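You operate a simulated robot arm through the tools that you are given. There is no shell and no other tool.

Carry out the task below with a simulated robot arm. There is one attempt and no reset: what you move stays moved.

Task
Fit the silver bracket by the blue turn knobs, the other by the yellow ones, and lock all four.

The check looks at the end state, three seconds after you hand in, the way a careful person would. Anything else that was tipped, shoved, dropped, spilled or broken makes it a failure.

Robot
A 7-joint arm with a two-finger parallel gripper, fixed in place. Base frame: the origin is at the foot of the arm, x ahead of it, y to its left, z up; the work surface is at about z = 790. Units: mm, rad, N and s.
With the tool pointing down near the work surface it reaches from about 220 to 700 mm from the base axis. Its first joint turns from -2.897 to 2.897 rad. Payload 3.43 kg.
Tool frame: the origin (TCP) lies between the finger pads and is the grasp point; the fingertips stand 30 mm ahead of it; z points along the fingers, y is the line along which they close. The gripper opens to 94 mm. The fingers are 28 mm wide and 10 mm thick; the gripper's body (50 by 96 mm) begins 55 mm behind the TCP.
Orientation is that of the tool frame in the base frame, as a unit quaternion [x, y, z, w]. With the fingers straight down and closing along the base's y, the tool's x points along the base's -x, its y along +y and its z along -z.

Tools
- The arm moves only by the tool play_rows. Its argument "plan" is a list of rows, each a list of 7 numbers: the shift along the base's x, y, z in mm, then the turn, a rotation vector about the base's x, y, z in rad, then the gripper command, from -1 (shut) to 1 (fully open), values between in proportion. In form: [[dx, dy, dz, ax, ay, az, fingers], ...]. A call has 1 to 20 rows; each row is the pose to reach, as a shift and turn from the pose commanded when the call began. Rows are played at 5 a second. More than 50 mm and 0.15 rad between two rows, or a gripper value outside its range, and nothing of the call is played. Where a pose cannot be reached the arm comes as near as it can. A force on the tool above 40 N (or 10 N above the force at the start of the call, whichever is more), or a blocked arm, ends the call early, and 0.2 s more pass. Each finger travels about 108 mm/s and halts on what it meets, pressing with about 34 N; the grip force reading is that of the motor and also rises with nothing between the fingers. The clock runs only during rows and for 0.2 s after the last one: add rows that repeat a pose to give the fingers time. The reply holds the time, the measured pose of the TCP, the force on the tool along the base axes, the opening and the grip force, in the units named above and with some noise, with the torque about the TCP (base axes, N m) and any sound that the robot's microphone picked up.
- Cameras (640 x 400 px; columns grow to the right, rows downward): "scene" is fixed at [49.2, -485.3, 1461.9]; the picture's right is [0.64, -0.77, 0.00], its down [-0.39, -0.32, -0.87] and it looks along [0.67, 0.55, -0.50] (base axes); focal length 313 px, centre (320, 200). "wrist" rides on the gripper at [76, 14, -102] in the tool frame; the picture's right is [-0.18, 0.98, 0.00], its down [-0.75, -0.14, -0.64] and it looks along [-0.63, -0.12, 0.77] (tool axes); focal length 243 px, centre (320, 200). There is no depth. A picture from a camera that has moved, and an enlarged one, comes with that camera's place and axes in the base frame and with its lens. The place of the scene camera against the robot may be out by one fixed shift of up to 18 mm in any direction.
- grab_frame(camera): a new picture of that camera. It takes no simulated time.
- move_column(by): slides the trunk up (or, below 0, down) by that many mm; the arm rides with it, the base frame stays. It gives what a move gives, with no picture.
- enlarge(camera, box): a new picture of the part [left, top, right, bottom] of that camera's present view, enlarged. It takes no simulated time.
- close_job(): hands the job in; it is judged then, once.

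Nothing tells you positions but the pictures and the camera data. Unless the task says otherwise, let go and move clear before handing in.

The tools are called after "Request:" as a command line: name --pt "numbers of a row" for each row, then --argument value for the rest, lists and objects as JSON in quotes. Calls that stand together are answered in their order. play_rows: Moves the arm, as the interface text tells. Its arguments: {"type":"object","properties":{"plan":{"type":"array","items":{"type":"array","items":{"type":"number"}}}},"required":["plan"]} The other tools are called the same way: move_column (by) slides the trunk up or down; grab_frame (camera) takes a picture; enlarge (camera, box) takes an enlarged picture of a part of a camera's view; close_job () hands the job in.

At the start:

```text
clock: 0.0
tcp_pos: [416.5, 31.9, 1244.9]
tcp_rot: [0.001, 1.0, 0.0, 0.0]
force: [0.4, 1.2, 0.5]
ft_torque: [0.0, -0.02, -0.03]
gripper_width: 94.0
finger_force: 0.1
trunk travel left (down, up): [-275.0, 315.0]
```

scene: 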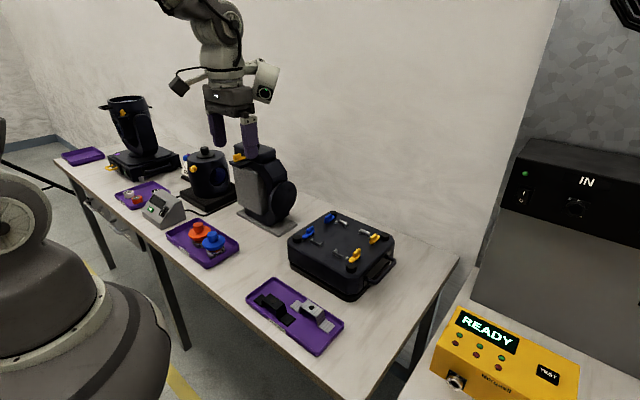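
wrist: 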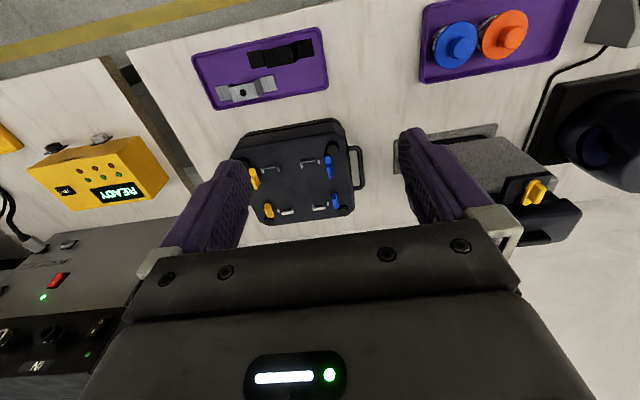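

I see a purple tray with a black and a silver bracket, and a black case with blue and yellow turn knobs. I'll look closer at each first.

Request:
enlarge --camera "scene" --box '[270, 195, 420, 310]'

Request:
enlarge --camera "scene" --box '[235, 265, 355, 360]'

Request:
enlarge --camera "wrist" --box '[220, 110, 380, 230]'

Request:
enlarge --camera "wrist" --box '[180, 20, 340, 120]'

```text
3.48 times, centred on (345, 252) of scene
camera zoom: at [49.2, -485.3, 1461.9], right [0.64, -0.77, 0.0], down [-0.39, -0.32, -0.87], along [0.67, 0.55, -0.5], focal length 1089 px, centre (233, 17)
```

zoom: 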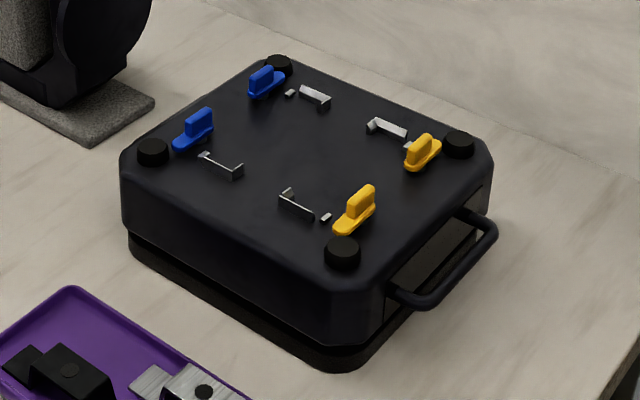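

```text
4.21 times, centred on (295, 312) of scene
camera zoom: at [49.2, -485.3, 1461.9], right [0.64, -0.77, 0.0], down [-0.39, -0.32, -0.87], along [0.67, 0.55, -0.5], focal length 1318 px, centre (425, -274)
```

zoom: 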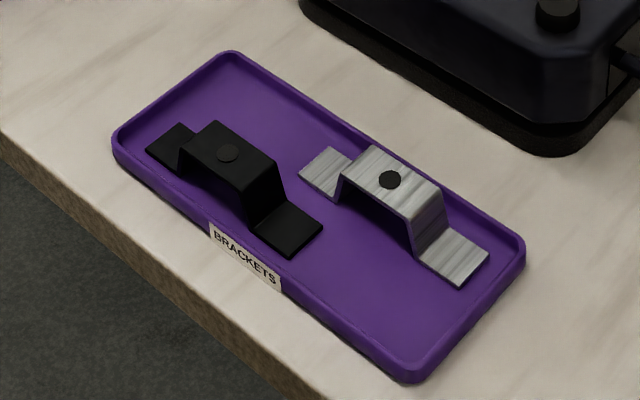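

```text
3.33 times, centred on (300, 170) of wrist
camera zoom: at [339.7, 47.1, 1347.1], right [0.18, 0.98, 0.0], down [0.75, -0.14, 0.64], along [0.63, -0.12, -0.77], focal length 809 px, centre (387, 300)
```

zoom: 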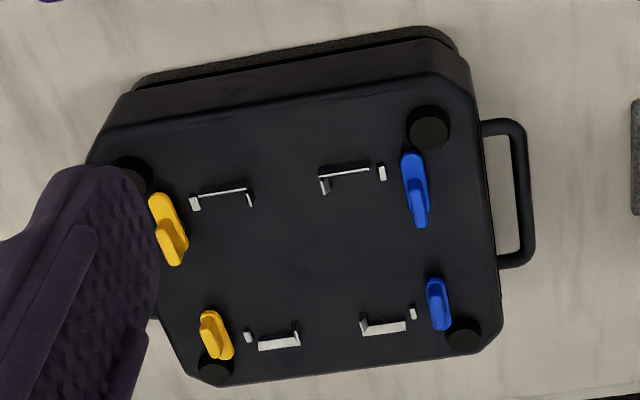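

```text
4.00 times, centred on (260, 70) of wrist
camera zoom: at [339.7, 47.1, 1347.1], right [0.18, 0.98, 0.0], down [0.75, -0.14, 0.64], along [0.63, -0.12, -0.77], focal length 970 px, centre (560, 720)
```

zoom: 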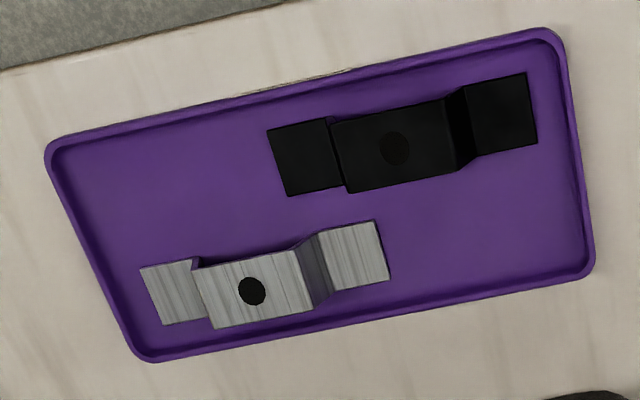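

The case sits at roughly x 650, y -66, with blue knobs on its +y side and yellow on its -y side. The bracket tray is nearer, at x ~450. I'll move above the case for a closer look at the seats.

Request:
play_rows --pt "17 -17 -32 0 0 0 1" --pt "34 -34 -64 0 0 0 1" --pt "51 -51 -96 0 0 0 1" --pt "68 -68 -128 0 0 0 1" --pt "85 -85 -160 0 0 0 1" --pt "103 -102 -190 0 0 0 1" --pt "103 -102 -190 0 0 0 1"

Request:
grab_frame --camera "wrist"

```text
clock: 1.6
tcp_pos: [520.8, -67.2, 1053.6]
tcp_rot: [0.0, 1.0, -0.001, 0.0]
force: [0.3, 0.1, -0.7]
ft_torque: [0.0, -0.01, 0.0]
gripper_width: 94.4
finger_force: 0.0
trunk travel left (down, up): [-275.0, 315.0]
```

```text
taken
camera wrist: at [443.2, -53.6, 1157.5], right [0.18, 0.98, 0.0], down [0.75, -0.14, 0.64], along [0.63, -0.12, -0.77], focal length 243 px, centre (320, 200)
```

wrist: 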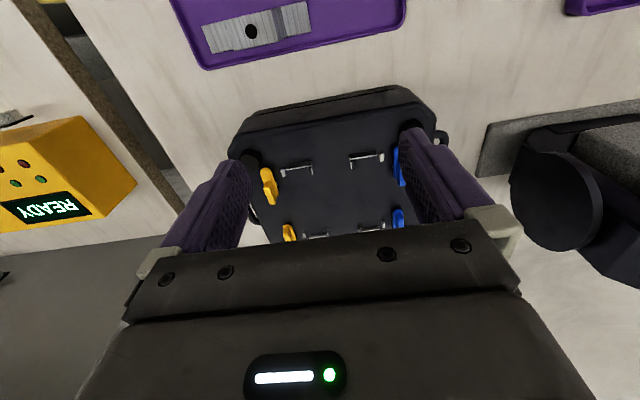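

The case is partly hidden by the gripper from here. I'll move further ahead so the knobs and seats show clear of the fingers.

Request:
play_rows --pt "40 0 0 0 0 0 1" --pt "80 0 0 0 0 0 1" --pt "110 0 0 0 0 0 1" --pt "110 0 0 0 0 0 1"

Request:
grab_frame --camera "wrist"

Request:
enlarge --camera "wrist" --box '[220, 30, 440, 200]'

```text
clock: 2.6
tcp_pos: [629.1, -69.1, 1057.4]
tcp_rot: [0.0, 1.0, 0.001, 0.0]
force: [0.3, 0.2, 0.1]
ft_torque: [0.01, 0.02, 0.03]
gripper_width: 94.0
finger_force: 0.0
trunk travel left (down, up): [-275.0, 315.0]
```

```text
taken
camera wrist: at [553.7, -54.2, 1159.5], right [0.18, 0.98, 0.0], down [0.75, -0.14, 0.64], along [0.63, -0.12, -0.77], focal length 243 px, centre (320, 200)
```

wrist: 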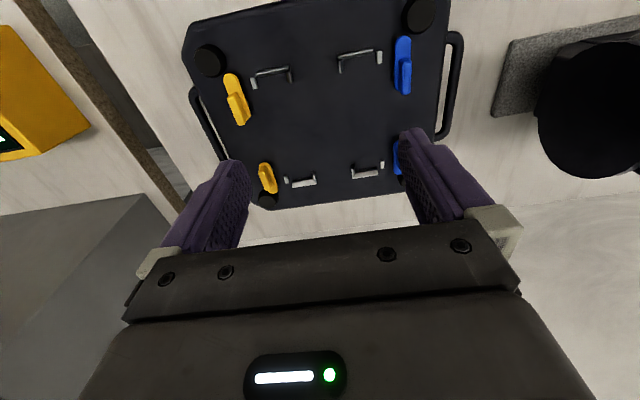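

```text
2.35 times, centred on (330, 115) of wrist
camera zoom: at [553.7, -54.2, 1159.5], right [0.18, 0.98, 0.0], down [0.75, -0.14, 0.64], along [0.63, -0.12, -0.77], focal length 571 px, centre (296, 400)
```

zoom: 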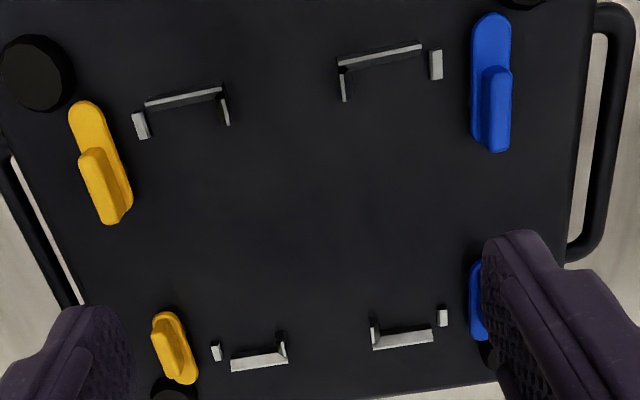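

The seats are clear now: each bracket runs along x, with a near and far seat (outer strip, inner strip, small block) and knobs outboard in y. I'll zoom on the knobs and seats to understand how they turn.

Request:
enlarge --camera "wrist" --box '[210, 55, 310, 135]'

Request:
enlarge --camera "wrist" --box '[330, 20, 430, 110]'

Request:
enlarge --camera "wrist" --box '[245, 150, 325, 210]'

Request:
enlarge --camera "scene" --box '[325, 210, 395, 275]'

Request:
enlarge --camera "scene" --box '[295, 205, 355, 255]'

```text
5.00 times, centred on (260, 95) of wrist
camera zoom: at [553.7, -54.2, 1159.5], right [0.18, 0.98, 0.0], down [0.75, -0.14, 0.64], along [0.63, -0.12, -0.77], focal length 1213 px, centre (620, 725)
```

zoom: 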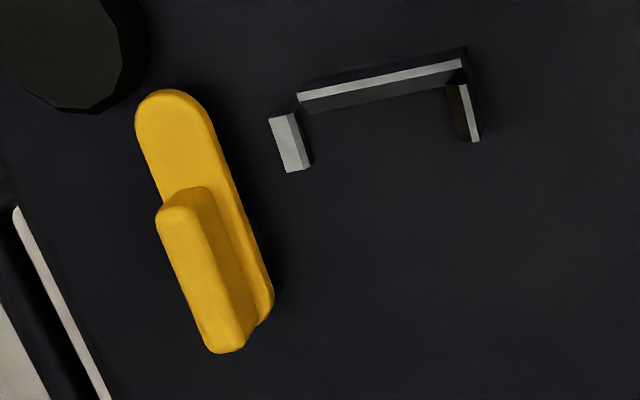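

```text
4.44 times, centred on (380, 65) of wrist
camera zoom: at [553.7, -54.2, 1159.5], right [0.18, 0.98, 0.0], down [0.75, -0.14, 0.64], along [0.63, -0.12, -0.77], focal length 1078 px, centre (53, 800)
```

zoom: 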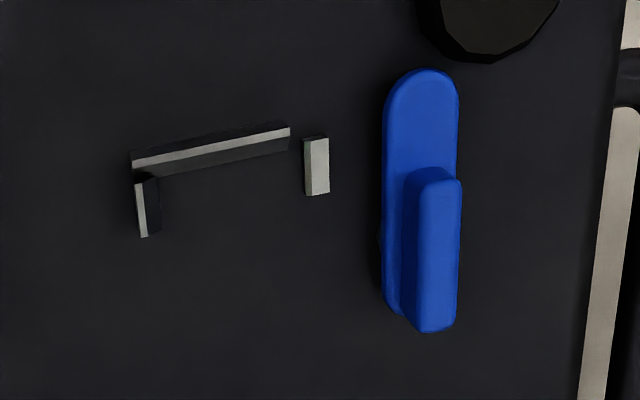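

```text
6.67 times, centred on (285, 180) of wrist
camera zoom: at [553.7, -54.2, 1159.5], right [0.18, 0.98, 0.0], down [0.75, -0.14, 0.64], along [0.63, -0.12, -0.77], focal length 1618 px, centre (553, 333)
```

zoom: 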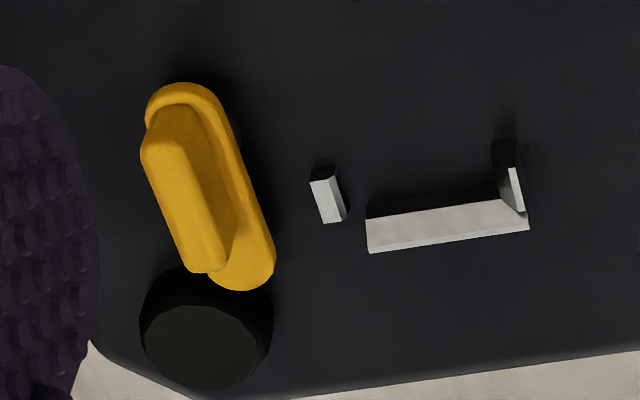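

```text
6.15 times, centred on (360, 242) of scene
camera zoom: at [49.2, -485.3, 1461.9], right [0.64, -0.77, 0.0], down [-0.39, -0.32, -0.87], along [0.67, 0.55, -0.5], focal length 1926 px, centre (74, -62)
```

zoom: 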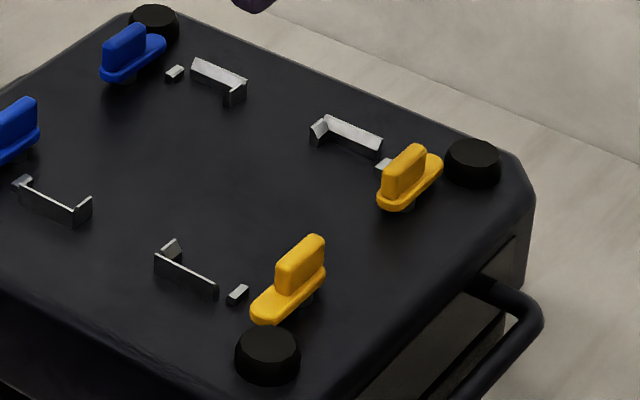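

```text
8.00 times, centred on (325, 230) of scene
camera zoom: at [49.2, -485.3, 1461.9], right [0.64, -0.77, 0.0], down [-0.39, -0.32, -0.87], along [0.67, 0.55, -0.5], focal length 2504 px, centre (280, -40)
```

zoom: 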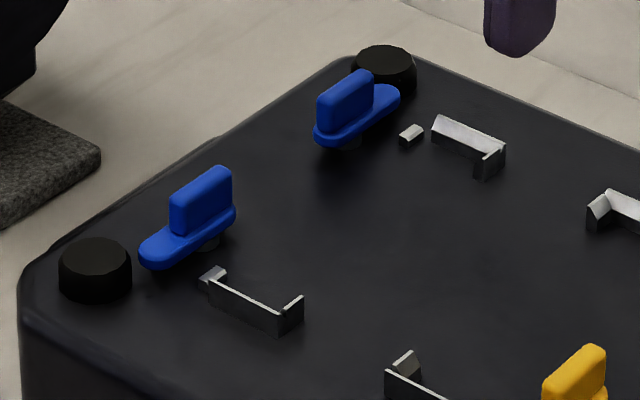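

Each knob has a plate pivoting at its inner end, with a fin above it, and it currently points outward. It needs a quarter turn to swing over the bracket's flange. I'll get lower over the yellow side for precise measurements.

Request:
play_rows --pt "20 -20 -30 0 0 0 1" --pt "40 -45 -57 0 0 0 1" --pt "40 -45 -57 0 0 0 1"

Request:
grab_frame --camera "wrist"

Request:
enlarge --camera "wrist" --box '[220, 0, 420, 130]'

Request:
enlarge --camera "wrist" --box '[240, 100, 400, 225]'

```text
clock: 3.4
tcp_pos: [668.0, -112.9, 999.1]
tcp_rot: [0.0, 1.0, 0.0, 0.0]
force: [-0.1, -0.8, -0.1]
ft_torque: [-0.01, -0.03, 0.05]
gripper_width: 94.0
finger_force: 0.1
trunk travel left (down, up): [-275.0, 315.0]
```

```text
taken
camera wrist: at [592.3, -98.5, 1102.0], right [0.18, 0.98, 0.0], down [0.75, -0.14, 0.64], along [0.63, -0.12, -0.77], focal length 243 px, centre (320, 200)
```

wrist: 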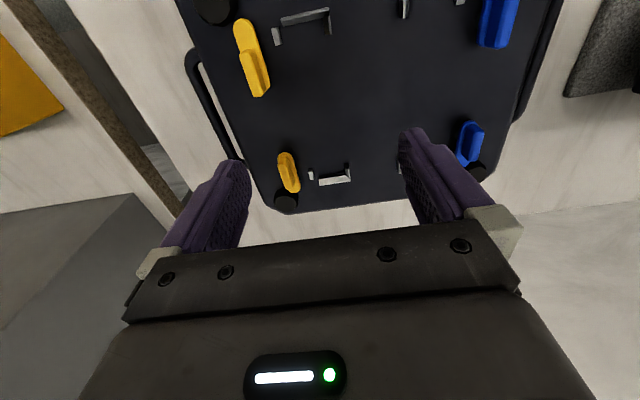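

```text
3.08 times, centred on (320, 65) of wrist
camera zoom: at [592.3, -98.5, 1102.0], right [0.18, 0.98, 0.0], down [0.75, -0.14, 0.64], along [0.63, -0.12, -0.77], focal length 746 px, centre (320, 615)
```

zoom: 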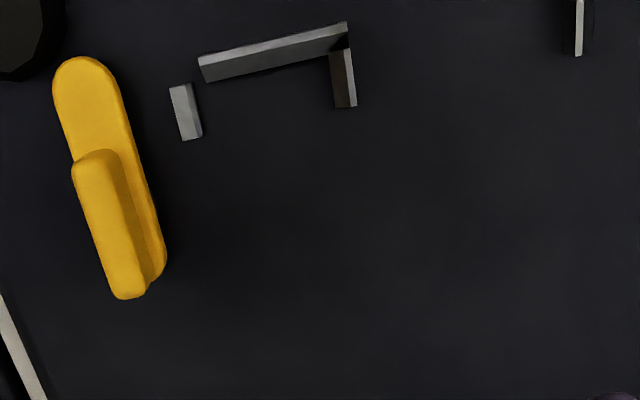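

```text
3.20 times, centred on (320, 162) of wrist
camera zoom: at [592.3, -98.5, 1102.0], right [0.18, 0.98, 0.0], down [0.75, -0.14, 0.64], along [0.63, -0.12, -0.77], focal length 776 px, centre (320, 320)
```

zoom: 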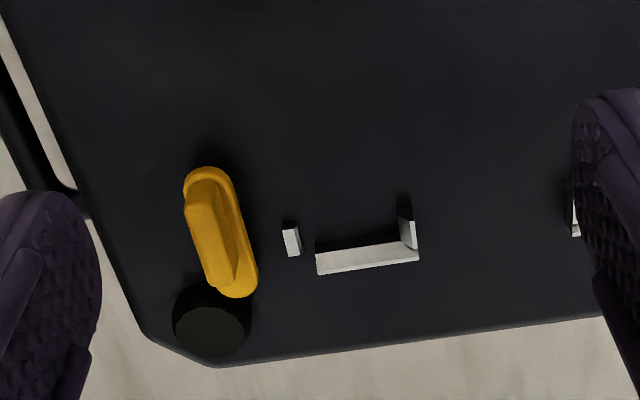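

I'll zoom further on the yellow near and far seats for exact edges, and on the trays' brackets from the scene camera.

Request:
enlarge --camera "wrist" --box '[268, 0, 340, 45]'

Request:
enlarge --camera "wrist" --box '[270, 145, 366, 205]'

Request:
enlarge --camera "scene" --box '[338, 242, 382, 270]'

Request:
enlarge --camera "scene" --box '[365, 222, 405, 250]'

```text
8.89 times, centred on (304, 22) of wrist
camera zoom: at [592.3, -98.5, 1102.0], right [0.18, 0.98, 0.0], down [0.75, -0.14, 0.64], along [0.63, -0.12, -0.77], focal length 2157 px, centre (462, 1778)
```

zoom: 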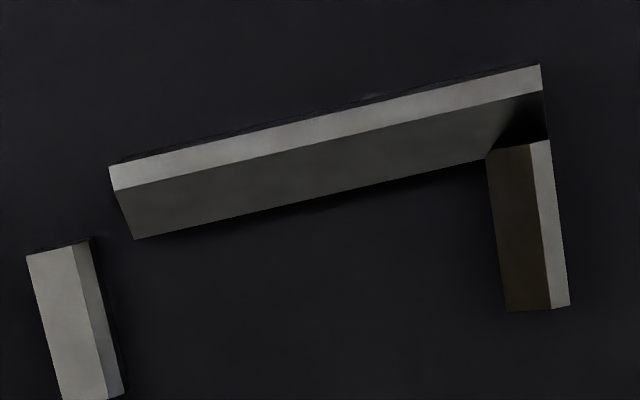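

```text
6.67 times, centred on (318, 175) of wrist
camera zoom: at [592.3, -98.5, 1102.0], right [0.18, 0.98, 0.0], down [0.75, -0.14, 0.64], along [0.63, -0.12, -0.77], focal length 1618 px, centre (333, 367)
```

zoom: 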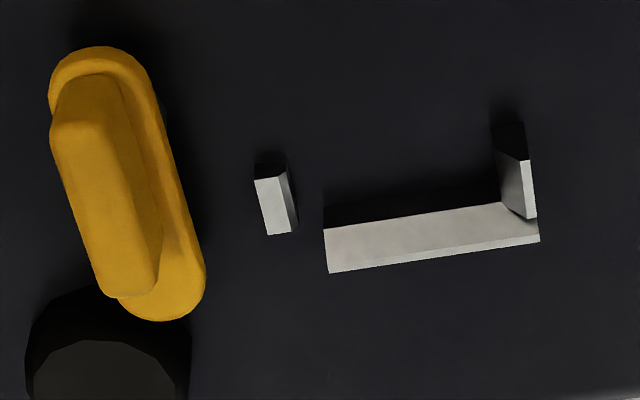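

```text
14.29 times, centred on (360, 256) of scene
camera zoom: at [49.2, -485.3, 1461.9], right [0.64, -0.77, 0.0], down [-0.39, -0.32, -0.87], along [0.67, 0.55, -0.5], focal length 4471 px, centre (-251, -600)
```

zoom: 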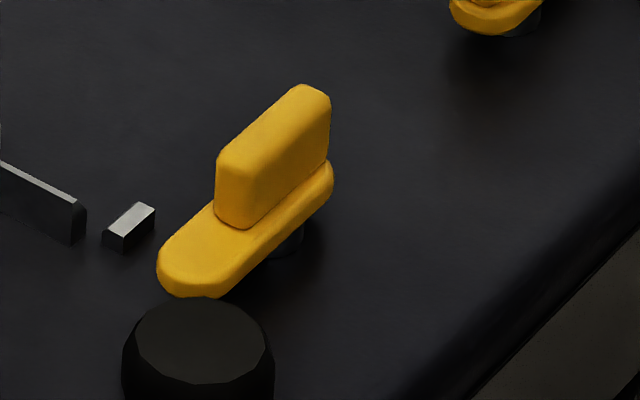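

```text
14.29 times, centred on (385, 236) of scene
camera zoom: at [49.2, -485.3, 1461.9], right [0.64, -0.77, 0.0], down [-0.39, -0.32, -0.87], along [0.67, 0.55, -0.5], focal length 4471 px, centre (-609, -314)
```

zoom: 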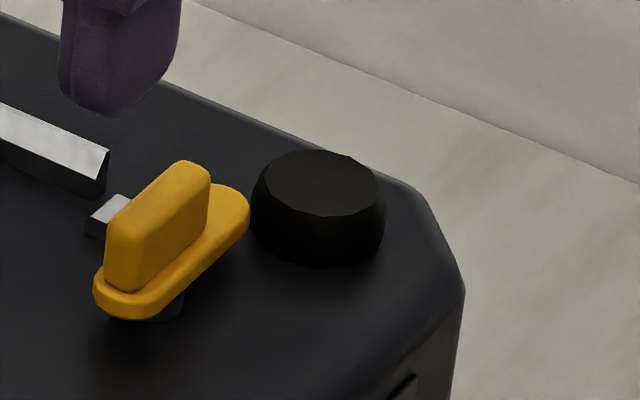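

The yellow seat measures x 603–735, y -131 to -98.5, with chamfered guides and knob pivots near y -151. Now I'll measure the blue seat the same way.

Request:
play_rows --pt "0 40 0 0 0 0 1" --pt "0 85 0 0 0 0 1" --pt "0 85 0 0 0 0 1"

Request:
grab_frame --camera "wrist"

Request:
enlarge --camera "wrist" --box '[290, 0, 420, 80]'

Request:
enlarge --camera "wrist" --box '[270, 130, 400, 210]'

```text
clock: 4.2
tcp_pos: [669.4, -29.5, 998.2]
tcp_rot: [0.001, 1.0, 0.0, 0.0]
force: [-0.7, -0.7, -0.5]
ft_torque: [-0.01, -0.01, 0.01]
gripper_width: 93.8
finger_force: 0.0
trunk travel left (down, up): [-275.0, 315.0]
```

```text
taken
camera wrist: at [593.0, -14.5, 1100.7], right [0.18, 0.98, 0.0], down [0.75, -0.14, 0.64], along [0.63, -0.12, -0.77], focal length 243 px, centre (320, 200)
```

wrist: 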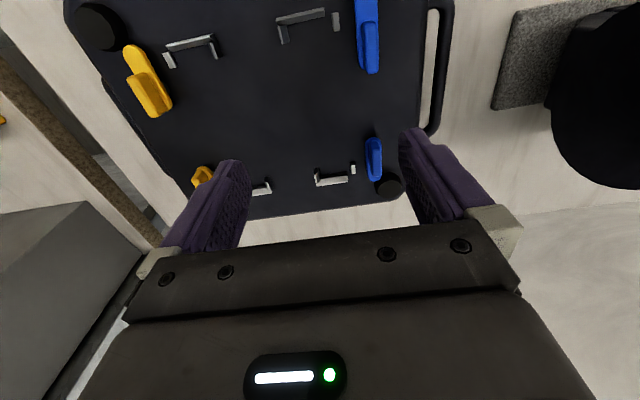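

```text
4.92 times, centred on (355, 40) of wrist
camera zoom: at [593.0, -14.5, 1100.7], right [0.18, 0.98, 0.0], down [0.75, -0.14, 0.64], along [0.63, -0.12, -0.77], focal length 1194 px, centre (148, 988)
```

zoom: 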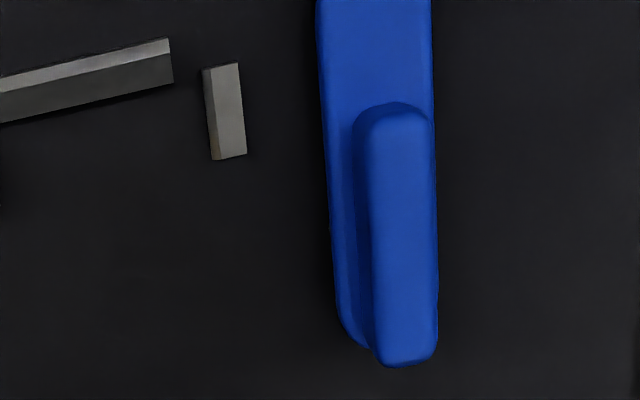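

```text
4.92 times, centred on (335, 170) of wrist
camera zoom: at [593.0, -14.5, 1100.7], right [0.18, 0.98, 0.0], down [0.75, -0.14, 0.64], along [0.63, -0.12, -0.77], focal length 1194 px, centre (246, 348)
```

zoom: 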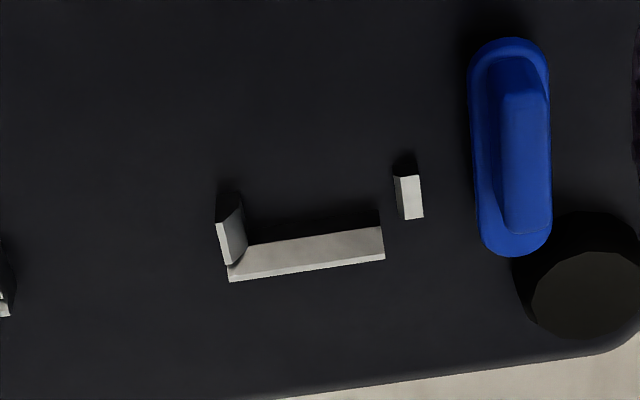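

Both seats are now measured: blue centre about (669.4, -24.4), yellow about (669.3, -114.6). I'll check that the arm can reach over the far knobs before starting.

Request:
play_rows --pt "25 20 0 0 0 0 1" --pt "45 44 0 0 0 0 1" --pt "45 44 -30 0 0 0 1" --pt "45 44 -30 0 0 0 1"

Request:
enlarge --camera "wrist" --box '[240, 60, 420, 200]'

Request:
grab_frame --camera "scene"

```text
clock: 5.2
tcp_pos: [715.2, 13.6, 969.0]
tcp_rot: [-0.001, 1.0, 0.0, 0.0]
force: [-0.9, 1.0, -0.2]
ft_torque: [0.0, 0.0, 0.02]
gripper_width: 94.3
finger_force: 0.1
trunk travel left (down, up): [-275.0, 315.0]
```

```text
2.86 times, centred on (330, 130) of wrist
camera zoom: at [638.1, 28.5, 1070.4], right [0.18, 0.98, 0.0], down [0.75, -0.14, 0.64], along [0.63, -0.12, -0.77], focal length 693 px, centre (291, 400)
```

zoom: 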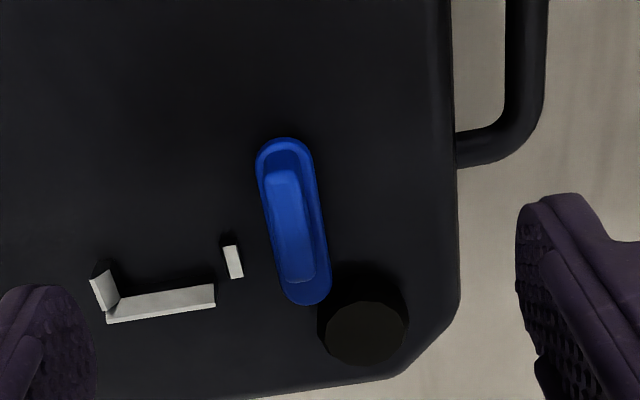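

```text
taken
```

scene: 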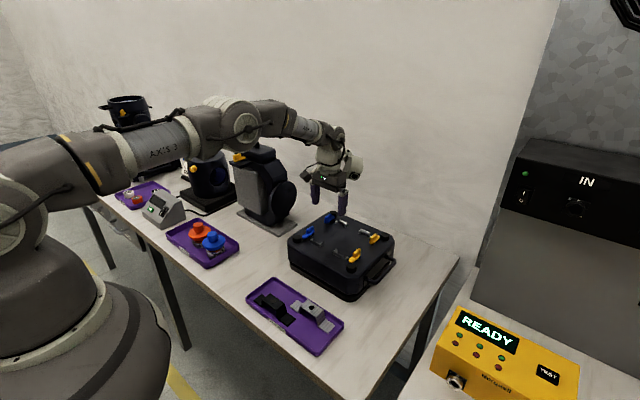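

The arm reaches the far knobs. Next I'll move over the tray to measure the brackets precisely.

Request:
play_rows --pt "0 0 40 0 0 0 1" --pt "-35 -25 40 0 0 0 1" --pt "-70 -50 40 0 0 0 1" --pt "-105 -75 40 0 0 0 1" --pt "-140 -100 40 0 0 0 1" --pt "-175 -125 20 0 0 0 1" --pt "-210 -148 0 0 0 0 1" --pt "-215 -148 -40 0 0 0 1" --pt "-215 -148 -40 0 0 0 1"

Request:
grab_frame --camera "wrist"

Request:
enlarge --camera "wrist" --box '[200, 0, 400, 125]'

```text
clock: 7.2
tcp_pos: [497.2, -136.2, 928.1]
tcp_rot: [-0.001, 1.0, -0.001, 0.0]
force: [-0.7, 0.2, 0.6]
ft_torque: [-0.03, 0.02, 0.02]
gripper_width: 94.2
finger_force: 0.0
trunk travel left (down, up): [-275.0, 315.0]
```

```text
taken
camera wrist: at [420.9, -121.1, 1030.6], right [0.18, 0.98, 0.0], down [0.75, -0.14, 0.64], along [0.63, -0.12, -0.77], focal length 243 px, centre (320, 200)
```

wrist: 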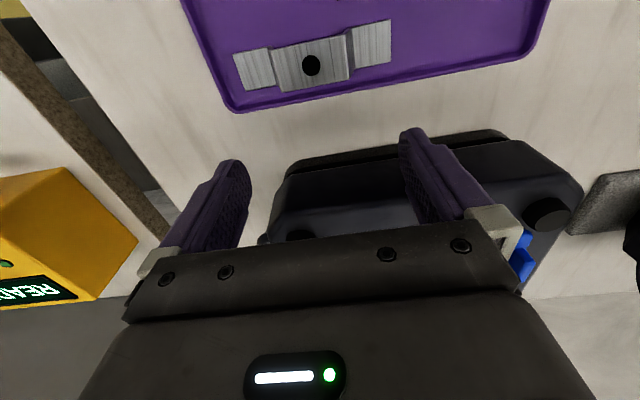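

```text
3.20 times, centred on (300, 62) of wrist
camera zoom: at [420.9, -121.1, 1030.6], right [0.18, 0.98, 0.0], down [0.75, -0.14, 0.64], along [0.63, -0.12, -0.77], focal length 776 px, centre (384, 640)
```

zoom: 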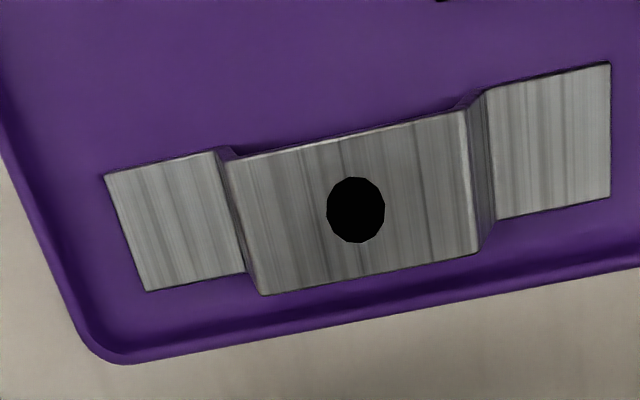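

The silver bracket is centred near (458.3, -134.5), 130 x 30 mm and aligned along y. Its hump top is at about z 823. I'll turn the gripper 90° to close across its width, above it.

Request:
play_rows --pt "-4 0 0 0 0 0.1428 0.19" --pt "-8 0 0 0 0 0.2856 0.19" --pt "-12 0 0 0 0 0.4284 0.19" --pt "-16 0 0 0 0 0.5712 0.19" --pt "-20 0 0 0 0 0.714 0.19" --pt "-24 0 0 0 0 0.8568 0.19" --pt "-28 0 0 0 0 0.9996 0.19" --pt "-32 0 0 0 0 1.1424 0.19" --pt "-36 0 0 0 0 1.2852 0.19" --pt "-40 0 0 0 0 1.428 0.19" --pt "-41.7 0.5 0 0 0 1.5708 0.19" --pt "-41.7 0.5 0 0 0 1.5708 0.19"

Request:
grab_frame --camera "wrist"

```text
clock: 9.8
tcp_pos: [458.7, -132.5, 927.8]
tcp_rot: [0.708, -0.706, 0.0, 0.0]
force: [-0.6, -0.1, -0.2]
ft_torque: [-0.04, -0.02, 0.0]
gripper_width: 55.9
finger_force: 0.0
trunk travel left (down, up): [-275.0, 315.0]
```

```text
taken
camera wrist: at [443.4, -208.4, 1030.4], right [-0.98, 0.18, 0.0], down [0.14, 0.75, 0.64], along [0.12, 0.63, -0.77], focal length 243 px, centre (320, 200)
```

wrist: 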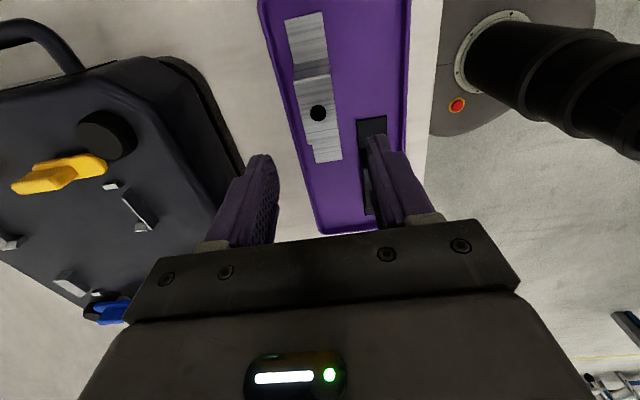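

I'm above the silver bracket with the fingers closing along x. I'll zoom in to check alignment before descending.

Request:
enlarge --camera "wrist" --box '[230, 0, 430, 230]'

Request:
enlarge --camera "wrist" --box '[260, 0, 380, 75]'

```text
1.74 times, centred on (330, 115) of wrist
camera zoom: at [443.4, -208.4, 1030.4], right [-0.98, 0.18, 0.0], down [0.14, 0.75, 0.64], along [0.12, 0.63, -0.77], focal length 422 px, centre (303, 348)
```

zoom: 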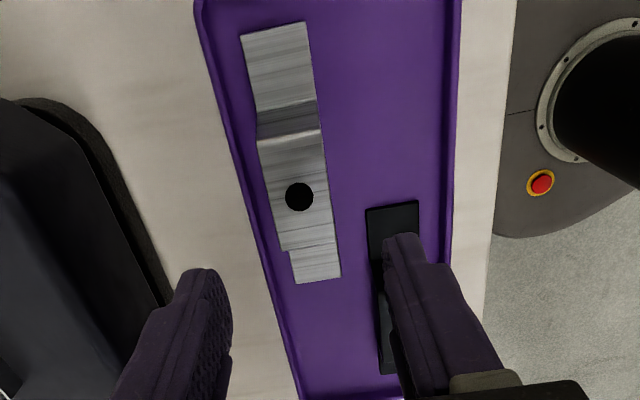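

```text
5.33 times, centred on (320, 38) of wrist
camera zoom: at [443.4, -208.4, 1030.4], right [-0.98, 0.18, 0.0], down [0.14, 0.75, 0.64], along [0.12, 0.63, -0.77], focal length 1294 px, centre (320, 1067)
```

zoom: 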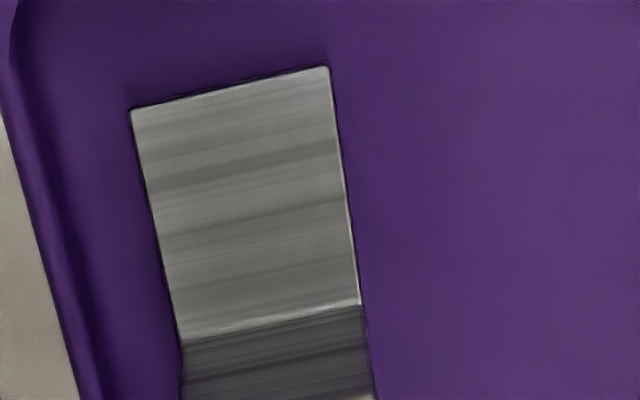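

The alignment matches, but the tray's lip is close to where the +x finger will come down. I'll check the lip height and position before descending.

Request:
enlarge --camera "scene" --box '[285, 285, 350, 330]'

Request:
enlarge --camera "scene" --box '[270, 310, 330, 360]'

Request:
enlarge --camera "wrist" --box '[250, 40, 370, 140]'

```text
8.89 times, centred on (318, 308) of scene
camera zoom: at [49.2, -485.3, 1461.9], right [0.64, -0.77, 0.0], down [-0.39, -0.32, -0.87], along [0.67, 0.55, -0.5], focal length 2782 px, centre (342, -756)
```

zoom: 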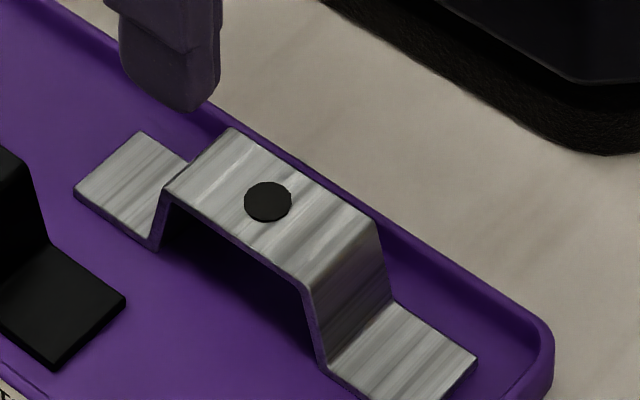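

```text
8.00 times, centred on (300, 335) of scene
camera zoom: at [49.2, -485.3, 1461.9], right [0.64, -0.77, 0.0], down [-0.39, -0.32, -0.87], along [0.67, 0.55, -0.5], focal length 2504 px, centre (480, -880)
```

zoom: 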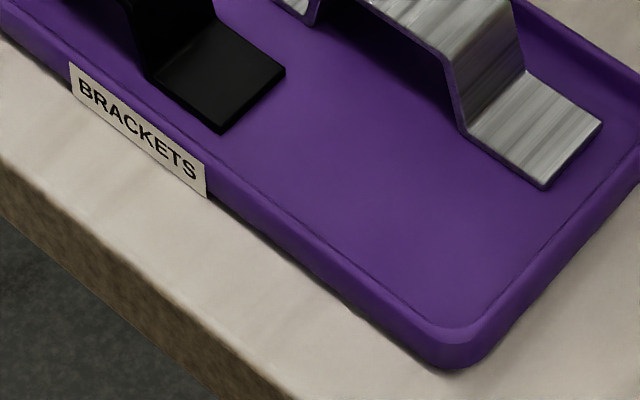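

```text
4.00 times, centred on (310, 90) of wrist
camera zoom: at [443.4, -208.4, 1030.4], right [-0.98, 0.18, 0.0], down [0.14, 0.75, 0.64], along [0.12, 0.63, -0.77], focal length 970 px, centre (360, 640)
```

zoom: 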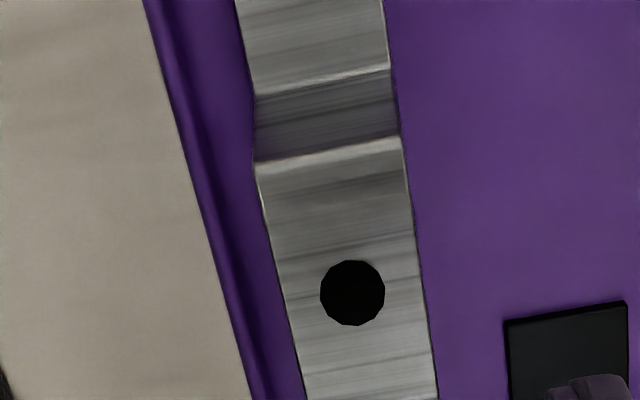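

The tray lip is about 12 mm high at x 487–491. I'll descend only until the fingertips are just above it (TCP at about 836), which still overlaps the hump well, and then grip.

Request:
play_rows --pt "0.5 -1.5 -40 0 0 0 -0.06" --pt "0.5 -1.5 -75 0 0 0 -0.06" --pt "0.5 -1.5 -88 0 0 0 -0.06" --pt "0.5 -1.5 -92 0 0 0 -0.06" --pt "0.5 -1.5 -92 0 0 0 -0.06"

Request:
enlarge --camera "wrist" --box '[220, 60, 420, 240]'

Request:
enlarge --camera "scene" --box '[260, 270, 350, 330]'

```text
clock: 11.0
tcp_pos: [459.2, -135.6, 836.8]
tcp_rot: [0.708, -0.706, 0.003, -0.001]
force: [-0.4, 0.5, 37.0]
ft_torque: [0.05, -1.05, 0.04]
gripper_width: 43.6
finger_force: 0.0
trunk travel left (down, up): [-275.0, 315.0]
```

```text
2.22 times, centred on (320, 150) of wrist
camera zoom: at [443.1, -211.0, 940.0], right [-0.98, 0.18, -0.01], down [0.14, 0.75, 0.64], along [0.12, 0.63, -0.77], focal length 539 px, centre (320, 311)
```

zoom: 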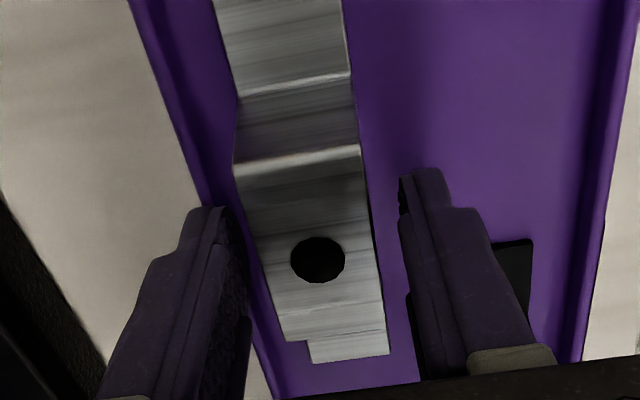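

```text
6.67 times, centred on (305, 300) of scene
camera zoom: at [49.2, -485.3, 1461.9], right [0.64, -0.77, 0.0], down [-0.39, -0.32, -0.87], along [0.67, 0.55, -0.5], focal length 2086 px, centre (420, -467)
```

zoom: 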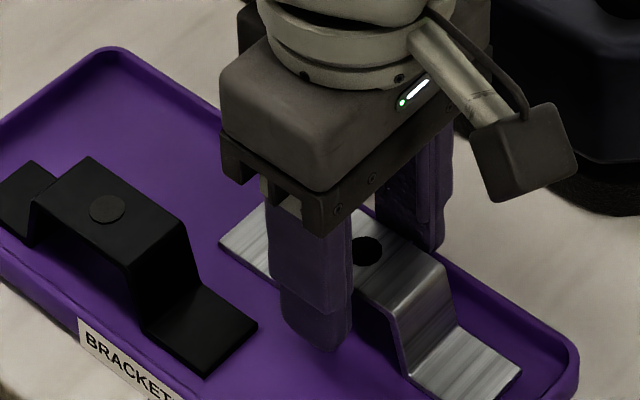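

The +x fingertip is pressing on the tray lip (37 N up, lip top at about 807). I'll rise 6 mm off it and grip the hump's top from there, which still gives about 11 mm of overlap.

Request:
play_rows --pt "0 0 6 0 0 0 -0.06" --pt "0 0 6 0 0 0 -0.06"

Request:
enlarge --camera "scene" --box '[240, 265, 360, 360]'

```text
clock: 11.6
tcp_pos: [458.7, -134.4, 839.7]
tcp_rot: [0.707, -0.707, 0.0, 0.0]
force: [0.0, 0.6, 0.1]
ft_torque: [0.02, 0.01, 0.01]
gripper_width: 44.2
finger_force: 0.1
trunk travel left (down, up): [-275.0, 315.0]
```

```text
4.21 times, centred on (300, 312) of scene
camera zoom: at [49.2, -485.3, 1461.9], right [0.64, -0.77, 0.0], down [-0.39, -0.32, -0.87], along [0.67, 0.55, -0.5], focal length 1318 px, centre (404, -274)
```

zoom: 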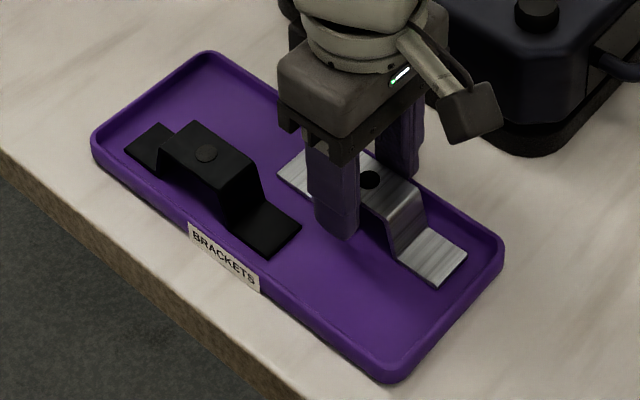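

The tray is unmoved and the force is back to zero. Now I'll close on the hump.

Request:
play_rows --pt "0 0 0 0 0 0 -0.3" --pt "0 0 0 0 0 0 -0.5" --pt "0 0 0 0 0 0 -1" --pt "0 0 0 0 0 0 -1" --pt "0 0 0 0 0 0 -1"

Request:
enlarge --camera "wrist" --box '[220, 60, 420, 240]'

```text
clock: 12.8
tcp_pos: [457.1, -134.0, 841.1]
tcp_rot: [-0.707, 0.708, 0.0, 0.0]
force: [0.1, 0.1, -0.5]
ft_torque: [-0.01, 0.02, 0.01]
gripper_width: 29.3
finger_force: 34.6
trunk travel left (down, up): [-275.0, 315.0]
```

```text
2.22 times, centred on (320, 150) of wrist
camera zoom: at [443.6, -211.1, 943.7], right [-0.98, 0.18, 0.0], down [0.14, 0.75, 0.64], along [0.12, 0.63, -0.77], focal length 539 px, centre (320, 311)
```

zoom: 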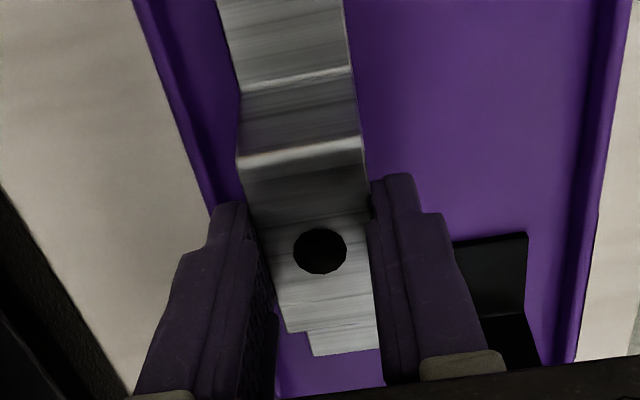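

Gripped, at a width of about 29.3 mm. I'll lift gently and check that the bracket hangs level.

Request:
play_rows --pt "0 0 8 0 0 0 -1" --pt "0 0 25 0 0 0 -1" --pt "0 0 60 0 0 0 -1" --pt "0 0 100 0 0 0 -1" --pt "0 0 140 0 0 0 -1" --pt "0 0 140 0 0 0 -1"

Request:
grab_frame --camera "wrist"

Request:
grab_frame --camera "scene"

```text
clock: 14.2
tcp_pos: [460.6, -135.7, 979.8]
tcp_rot: [0.707, -0.707, 0.0, 0.0]
force: [-0.5, -1.3, -2.0]
ft_torque: [-0.02, 0.0, -0.03]
gripper_width: 29.2
finger_force: 33.5
trunk travel left (down, up): [-275.0, 315.0]
```

```text
taken
camera wrist: at [445.2, -211.3, 1083.1], right [-0.98, 0.18, 0.0], down [0.14, 0.75, 0.64], along [0.12, 0.63, -0.77], focal length 243 px, centre (320, 200)
```

wrist: 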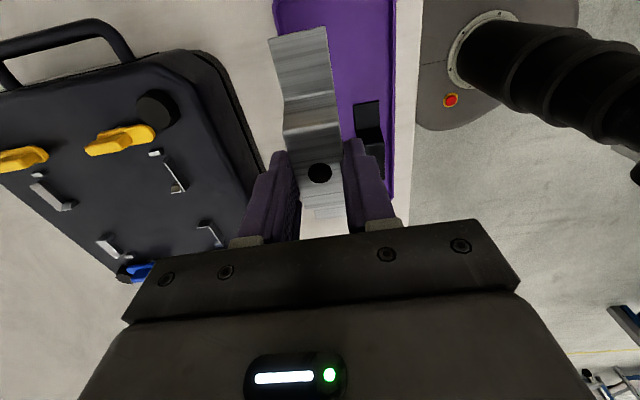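

```text
taken
```

scene: 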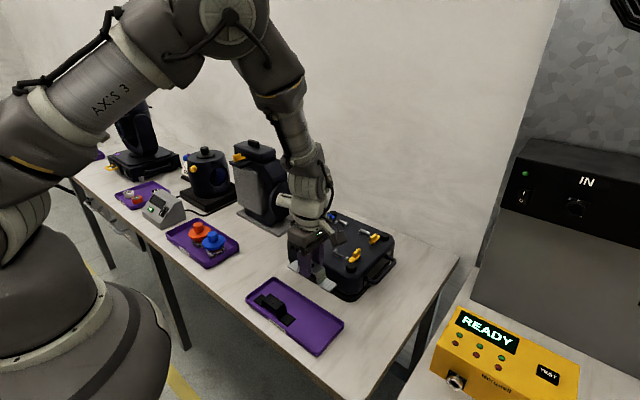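

The bracket hangs level. I'll raise it slightly, then turn back 90° while carrying it over the blue seat, staying well above the knobs.

Request:
play_rows --pt "0 0 15 0 0 0 -1" --pt "19.2 10 15 0 0 -0.1428 -1" --pt "38.4 20 15 0 0 -0.2856 -1" --pt "57.6 30 15 0 0 -0.4284 -1" --pt "76.8 40 15 0 0 -0.5712 -1" --pt "96 50 15 0 0 -0.714 -1" --pt "115.2 60 15 0 0 -0.8568 -1" --pt "134.4 70 15 0 0 -0.9996 -1" --pt "153.6 80 15 0 0 -1.1424 -1" --pt "172.8 90 15 0 0 -1.2852 -1" --pt "192 100 15 0 0 -1.428 -1" --pt "211 110.7 15 0 0 -1.5708 -1" --pt "211 110.7 15 0 0 -1.5708 -1" --pt "211 110.7 15 0 0 -1.5708 -1"

Request:
grab_frame --camera "wrist"

Request:
enlarge --camera "wrist" --box '[230, 0, 430, 125]'

Request:
enlarge --camera "wrist" --box '[240, 100, 400, 225]'

```text
clock: 17.2
tcp_pos: [669.6, -23.1, 996.5]
tcp_rot: [0.0, 1.0, 0.0, 0.0]
force: [0.0, 0.4, -2.0]
ft_torque: [0.02, -0.02, 0.04]
gripper_width: 29.4
finger_force: 33.9
trunk travel left (down, up): [-275.0, 315.0]
```

```text
taken
camera wrist: at [592.2, -9.8, 1099.3], right [0.18, 0.98, 0.0], down [0.75, -0.14, 0.64], along [0.63, -0.12, -0.77], focal length 243 px, centre (320, 200)
```

wrist: 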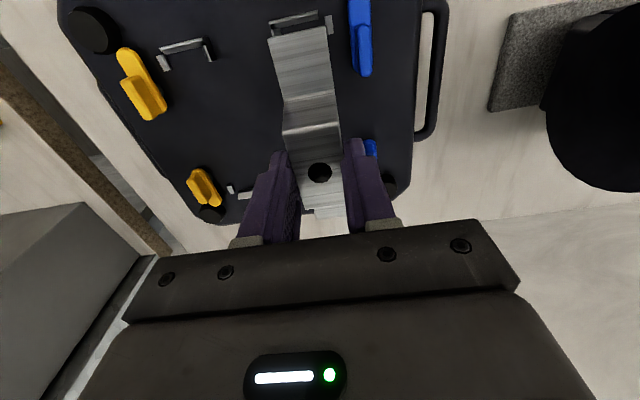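

```text
3.20 times, centred on (330, 62) of wrist
camera zoom: at [592.2, -9.8, 1099.3], right [0.18, 0.98, 0.0], down [0.75, -0.14, 0.64], along [0.63, -0.12, -0.77], focal length 776 px, centre (288, 640)
```

zoom: 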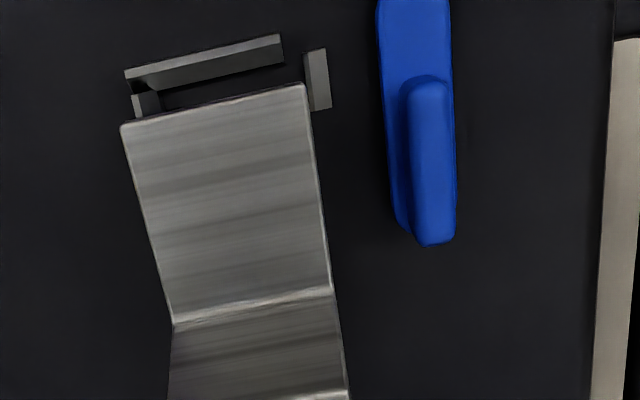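

```text
3.20 times, centred on (320, 162) of wrist
camera zoom: at [592.2, -9.8, 1099.3], right [0.18, 0.98, 0.0], down [0.75, -0.14, 0.64], along [0.63, -0.12, -0.77], focal length 776 px, centre (320, 320)
```

zoom: 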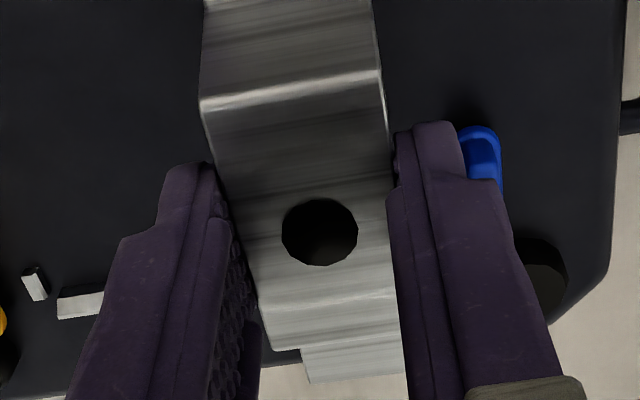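

The bracket is lined up over the blue seat within about 1 mm: yaw 0, y centre -24.4, needing +1.1 mm in x. I'll lower to just above the guides and re-measure.

Request:
play_rows --pt "1.1 0 -15 0 0 0 -1" --pt "1.1 0 -30 0 0 0 -1" --pt "1.1 0 -42 0 0 0 -1" --pt "1.1 0 -42 0 0 0 -1" --pt "1.1 0 -42 0 0 0 -1"

Request:
enlarge --camera "wrist" --box '[250, 0, 370, 75]'

Request:
enlarge --camera "scene" --box '[290, 200, 390, 265]'

```text
clock: 18.4
tcp_pos: [670.6, -24.0, 954.1]
tcp_rot: [0.001, 1.0, 0.0, 0.0]
force: [0.2, -0.4, -1.2]
ft_torque: [0.0, 0.0, -0.01]
gripper_width: 29.2
finger_force: 34.0
trunk travel left (down, up): [-275.0, 315.0]
```

```text
5.33 times, centred on (310, 38) of wrist
camera zoom: at [594.1, -9.5, 1056.8], right [0.18, 0.98, 0.0], down [0.75, -0.14, 0.64], along [0.63, -0.12, -0.77], focal length 1294 px, centre (373, 1067)
```

zoom: 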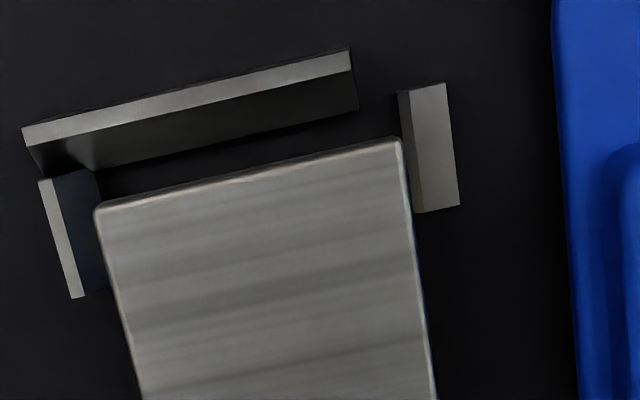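

```text
6.15 times, centred on (340, 232) of scene
camera zoom: at [49.2, -485.3, 1461.9], right [0.64, -0.77, 0.0], down [-0.39, -0.32, -0.87], along [0.67, 0.55, -0.5], focal length 1926 px, centre (197, 0)
```

zoom: 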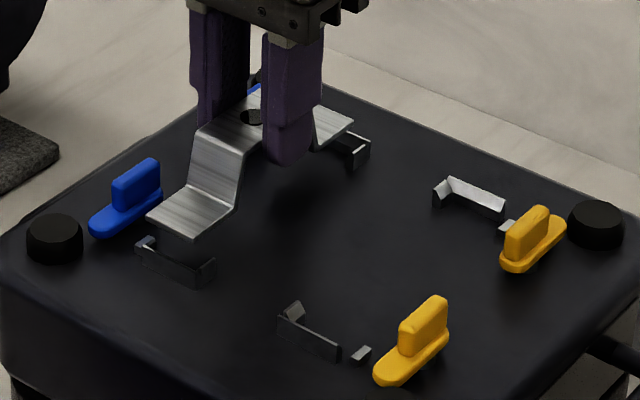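

Against the seat in the same picture, the bracket sits about 1 mm too far in +x and +y. I'll correct by (-0.9, -1.0) and lower in small steps while watching the force.

Request:
play_rows --pt "-0.9 -1.0 0 0 0 0 -1" --pt "-0.9 -1.0 -4 0 0 0 -1" --pt "-0.9 -1.0 -8 0 0 0 -1" --pt "-0.9 -1.0 -10 0 0 0 -1" --pt "-0.9 -1.0 -10 0 0 0 -1"

Request:
enlarge --camera "wrist" --box '[250, 0, 370, 75]'

Request:
enlarge --camera "scene" --box '[310, 200, 370, 250]'

```text
clock: 19.6
tcp_pos: [670.7, -25.0, 943.3]
tcp_rot: [0.0, 1.0, 0.0, 0.0]
force: [-0.4, 0.7, -1.4]
ft_torque: [0.0, -0.02, 0.01]
gripper_width: 29.2
finger_force: 33.9
trunk travel left (down, up): [-275.0, 315.0]
```

```text
5.33 times, centred on (310, 38) of wrist
camera zoom: at [593.4, -10.3, 1046.6], right [0.18, 0.98, 0.0], down [0.75, -0.14, 0.64], along [0.63, -0.12, -0.77], focal length 1294 px, centre (373, 1067)
```

zoom: 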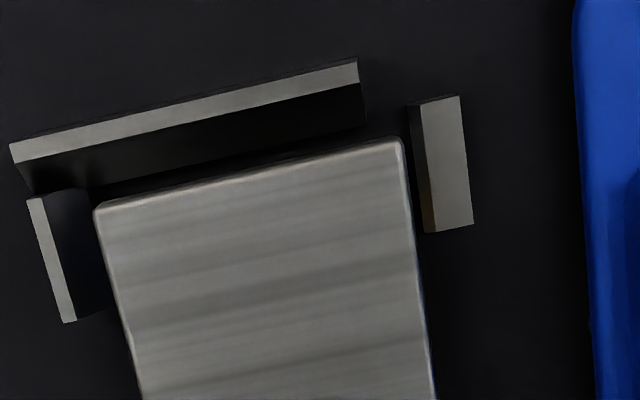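

```text
8.00 times, centred on (340, 225) of scene
camera zoom: at [49.2, -485.3, 1461.9], right [0.64, -0.77, 0.0], down [-0.39, -0.32, -0.87], along [0.67, 0.55, -0.5], focal length 2504 px, centre (160, 0)
```

zoom: 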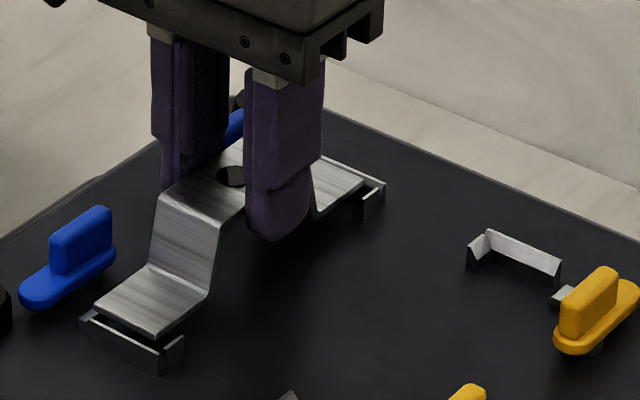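

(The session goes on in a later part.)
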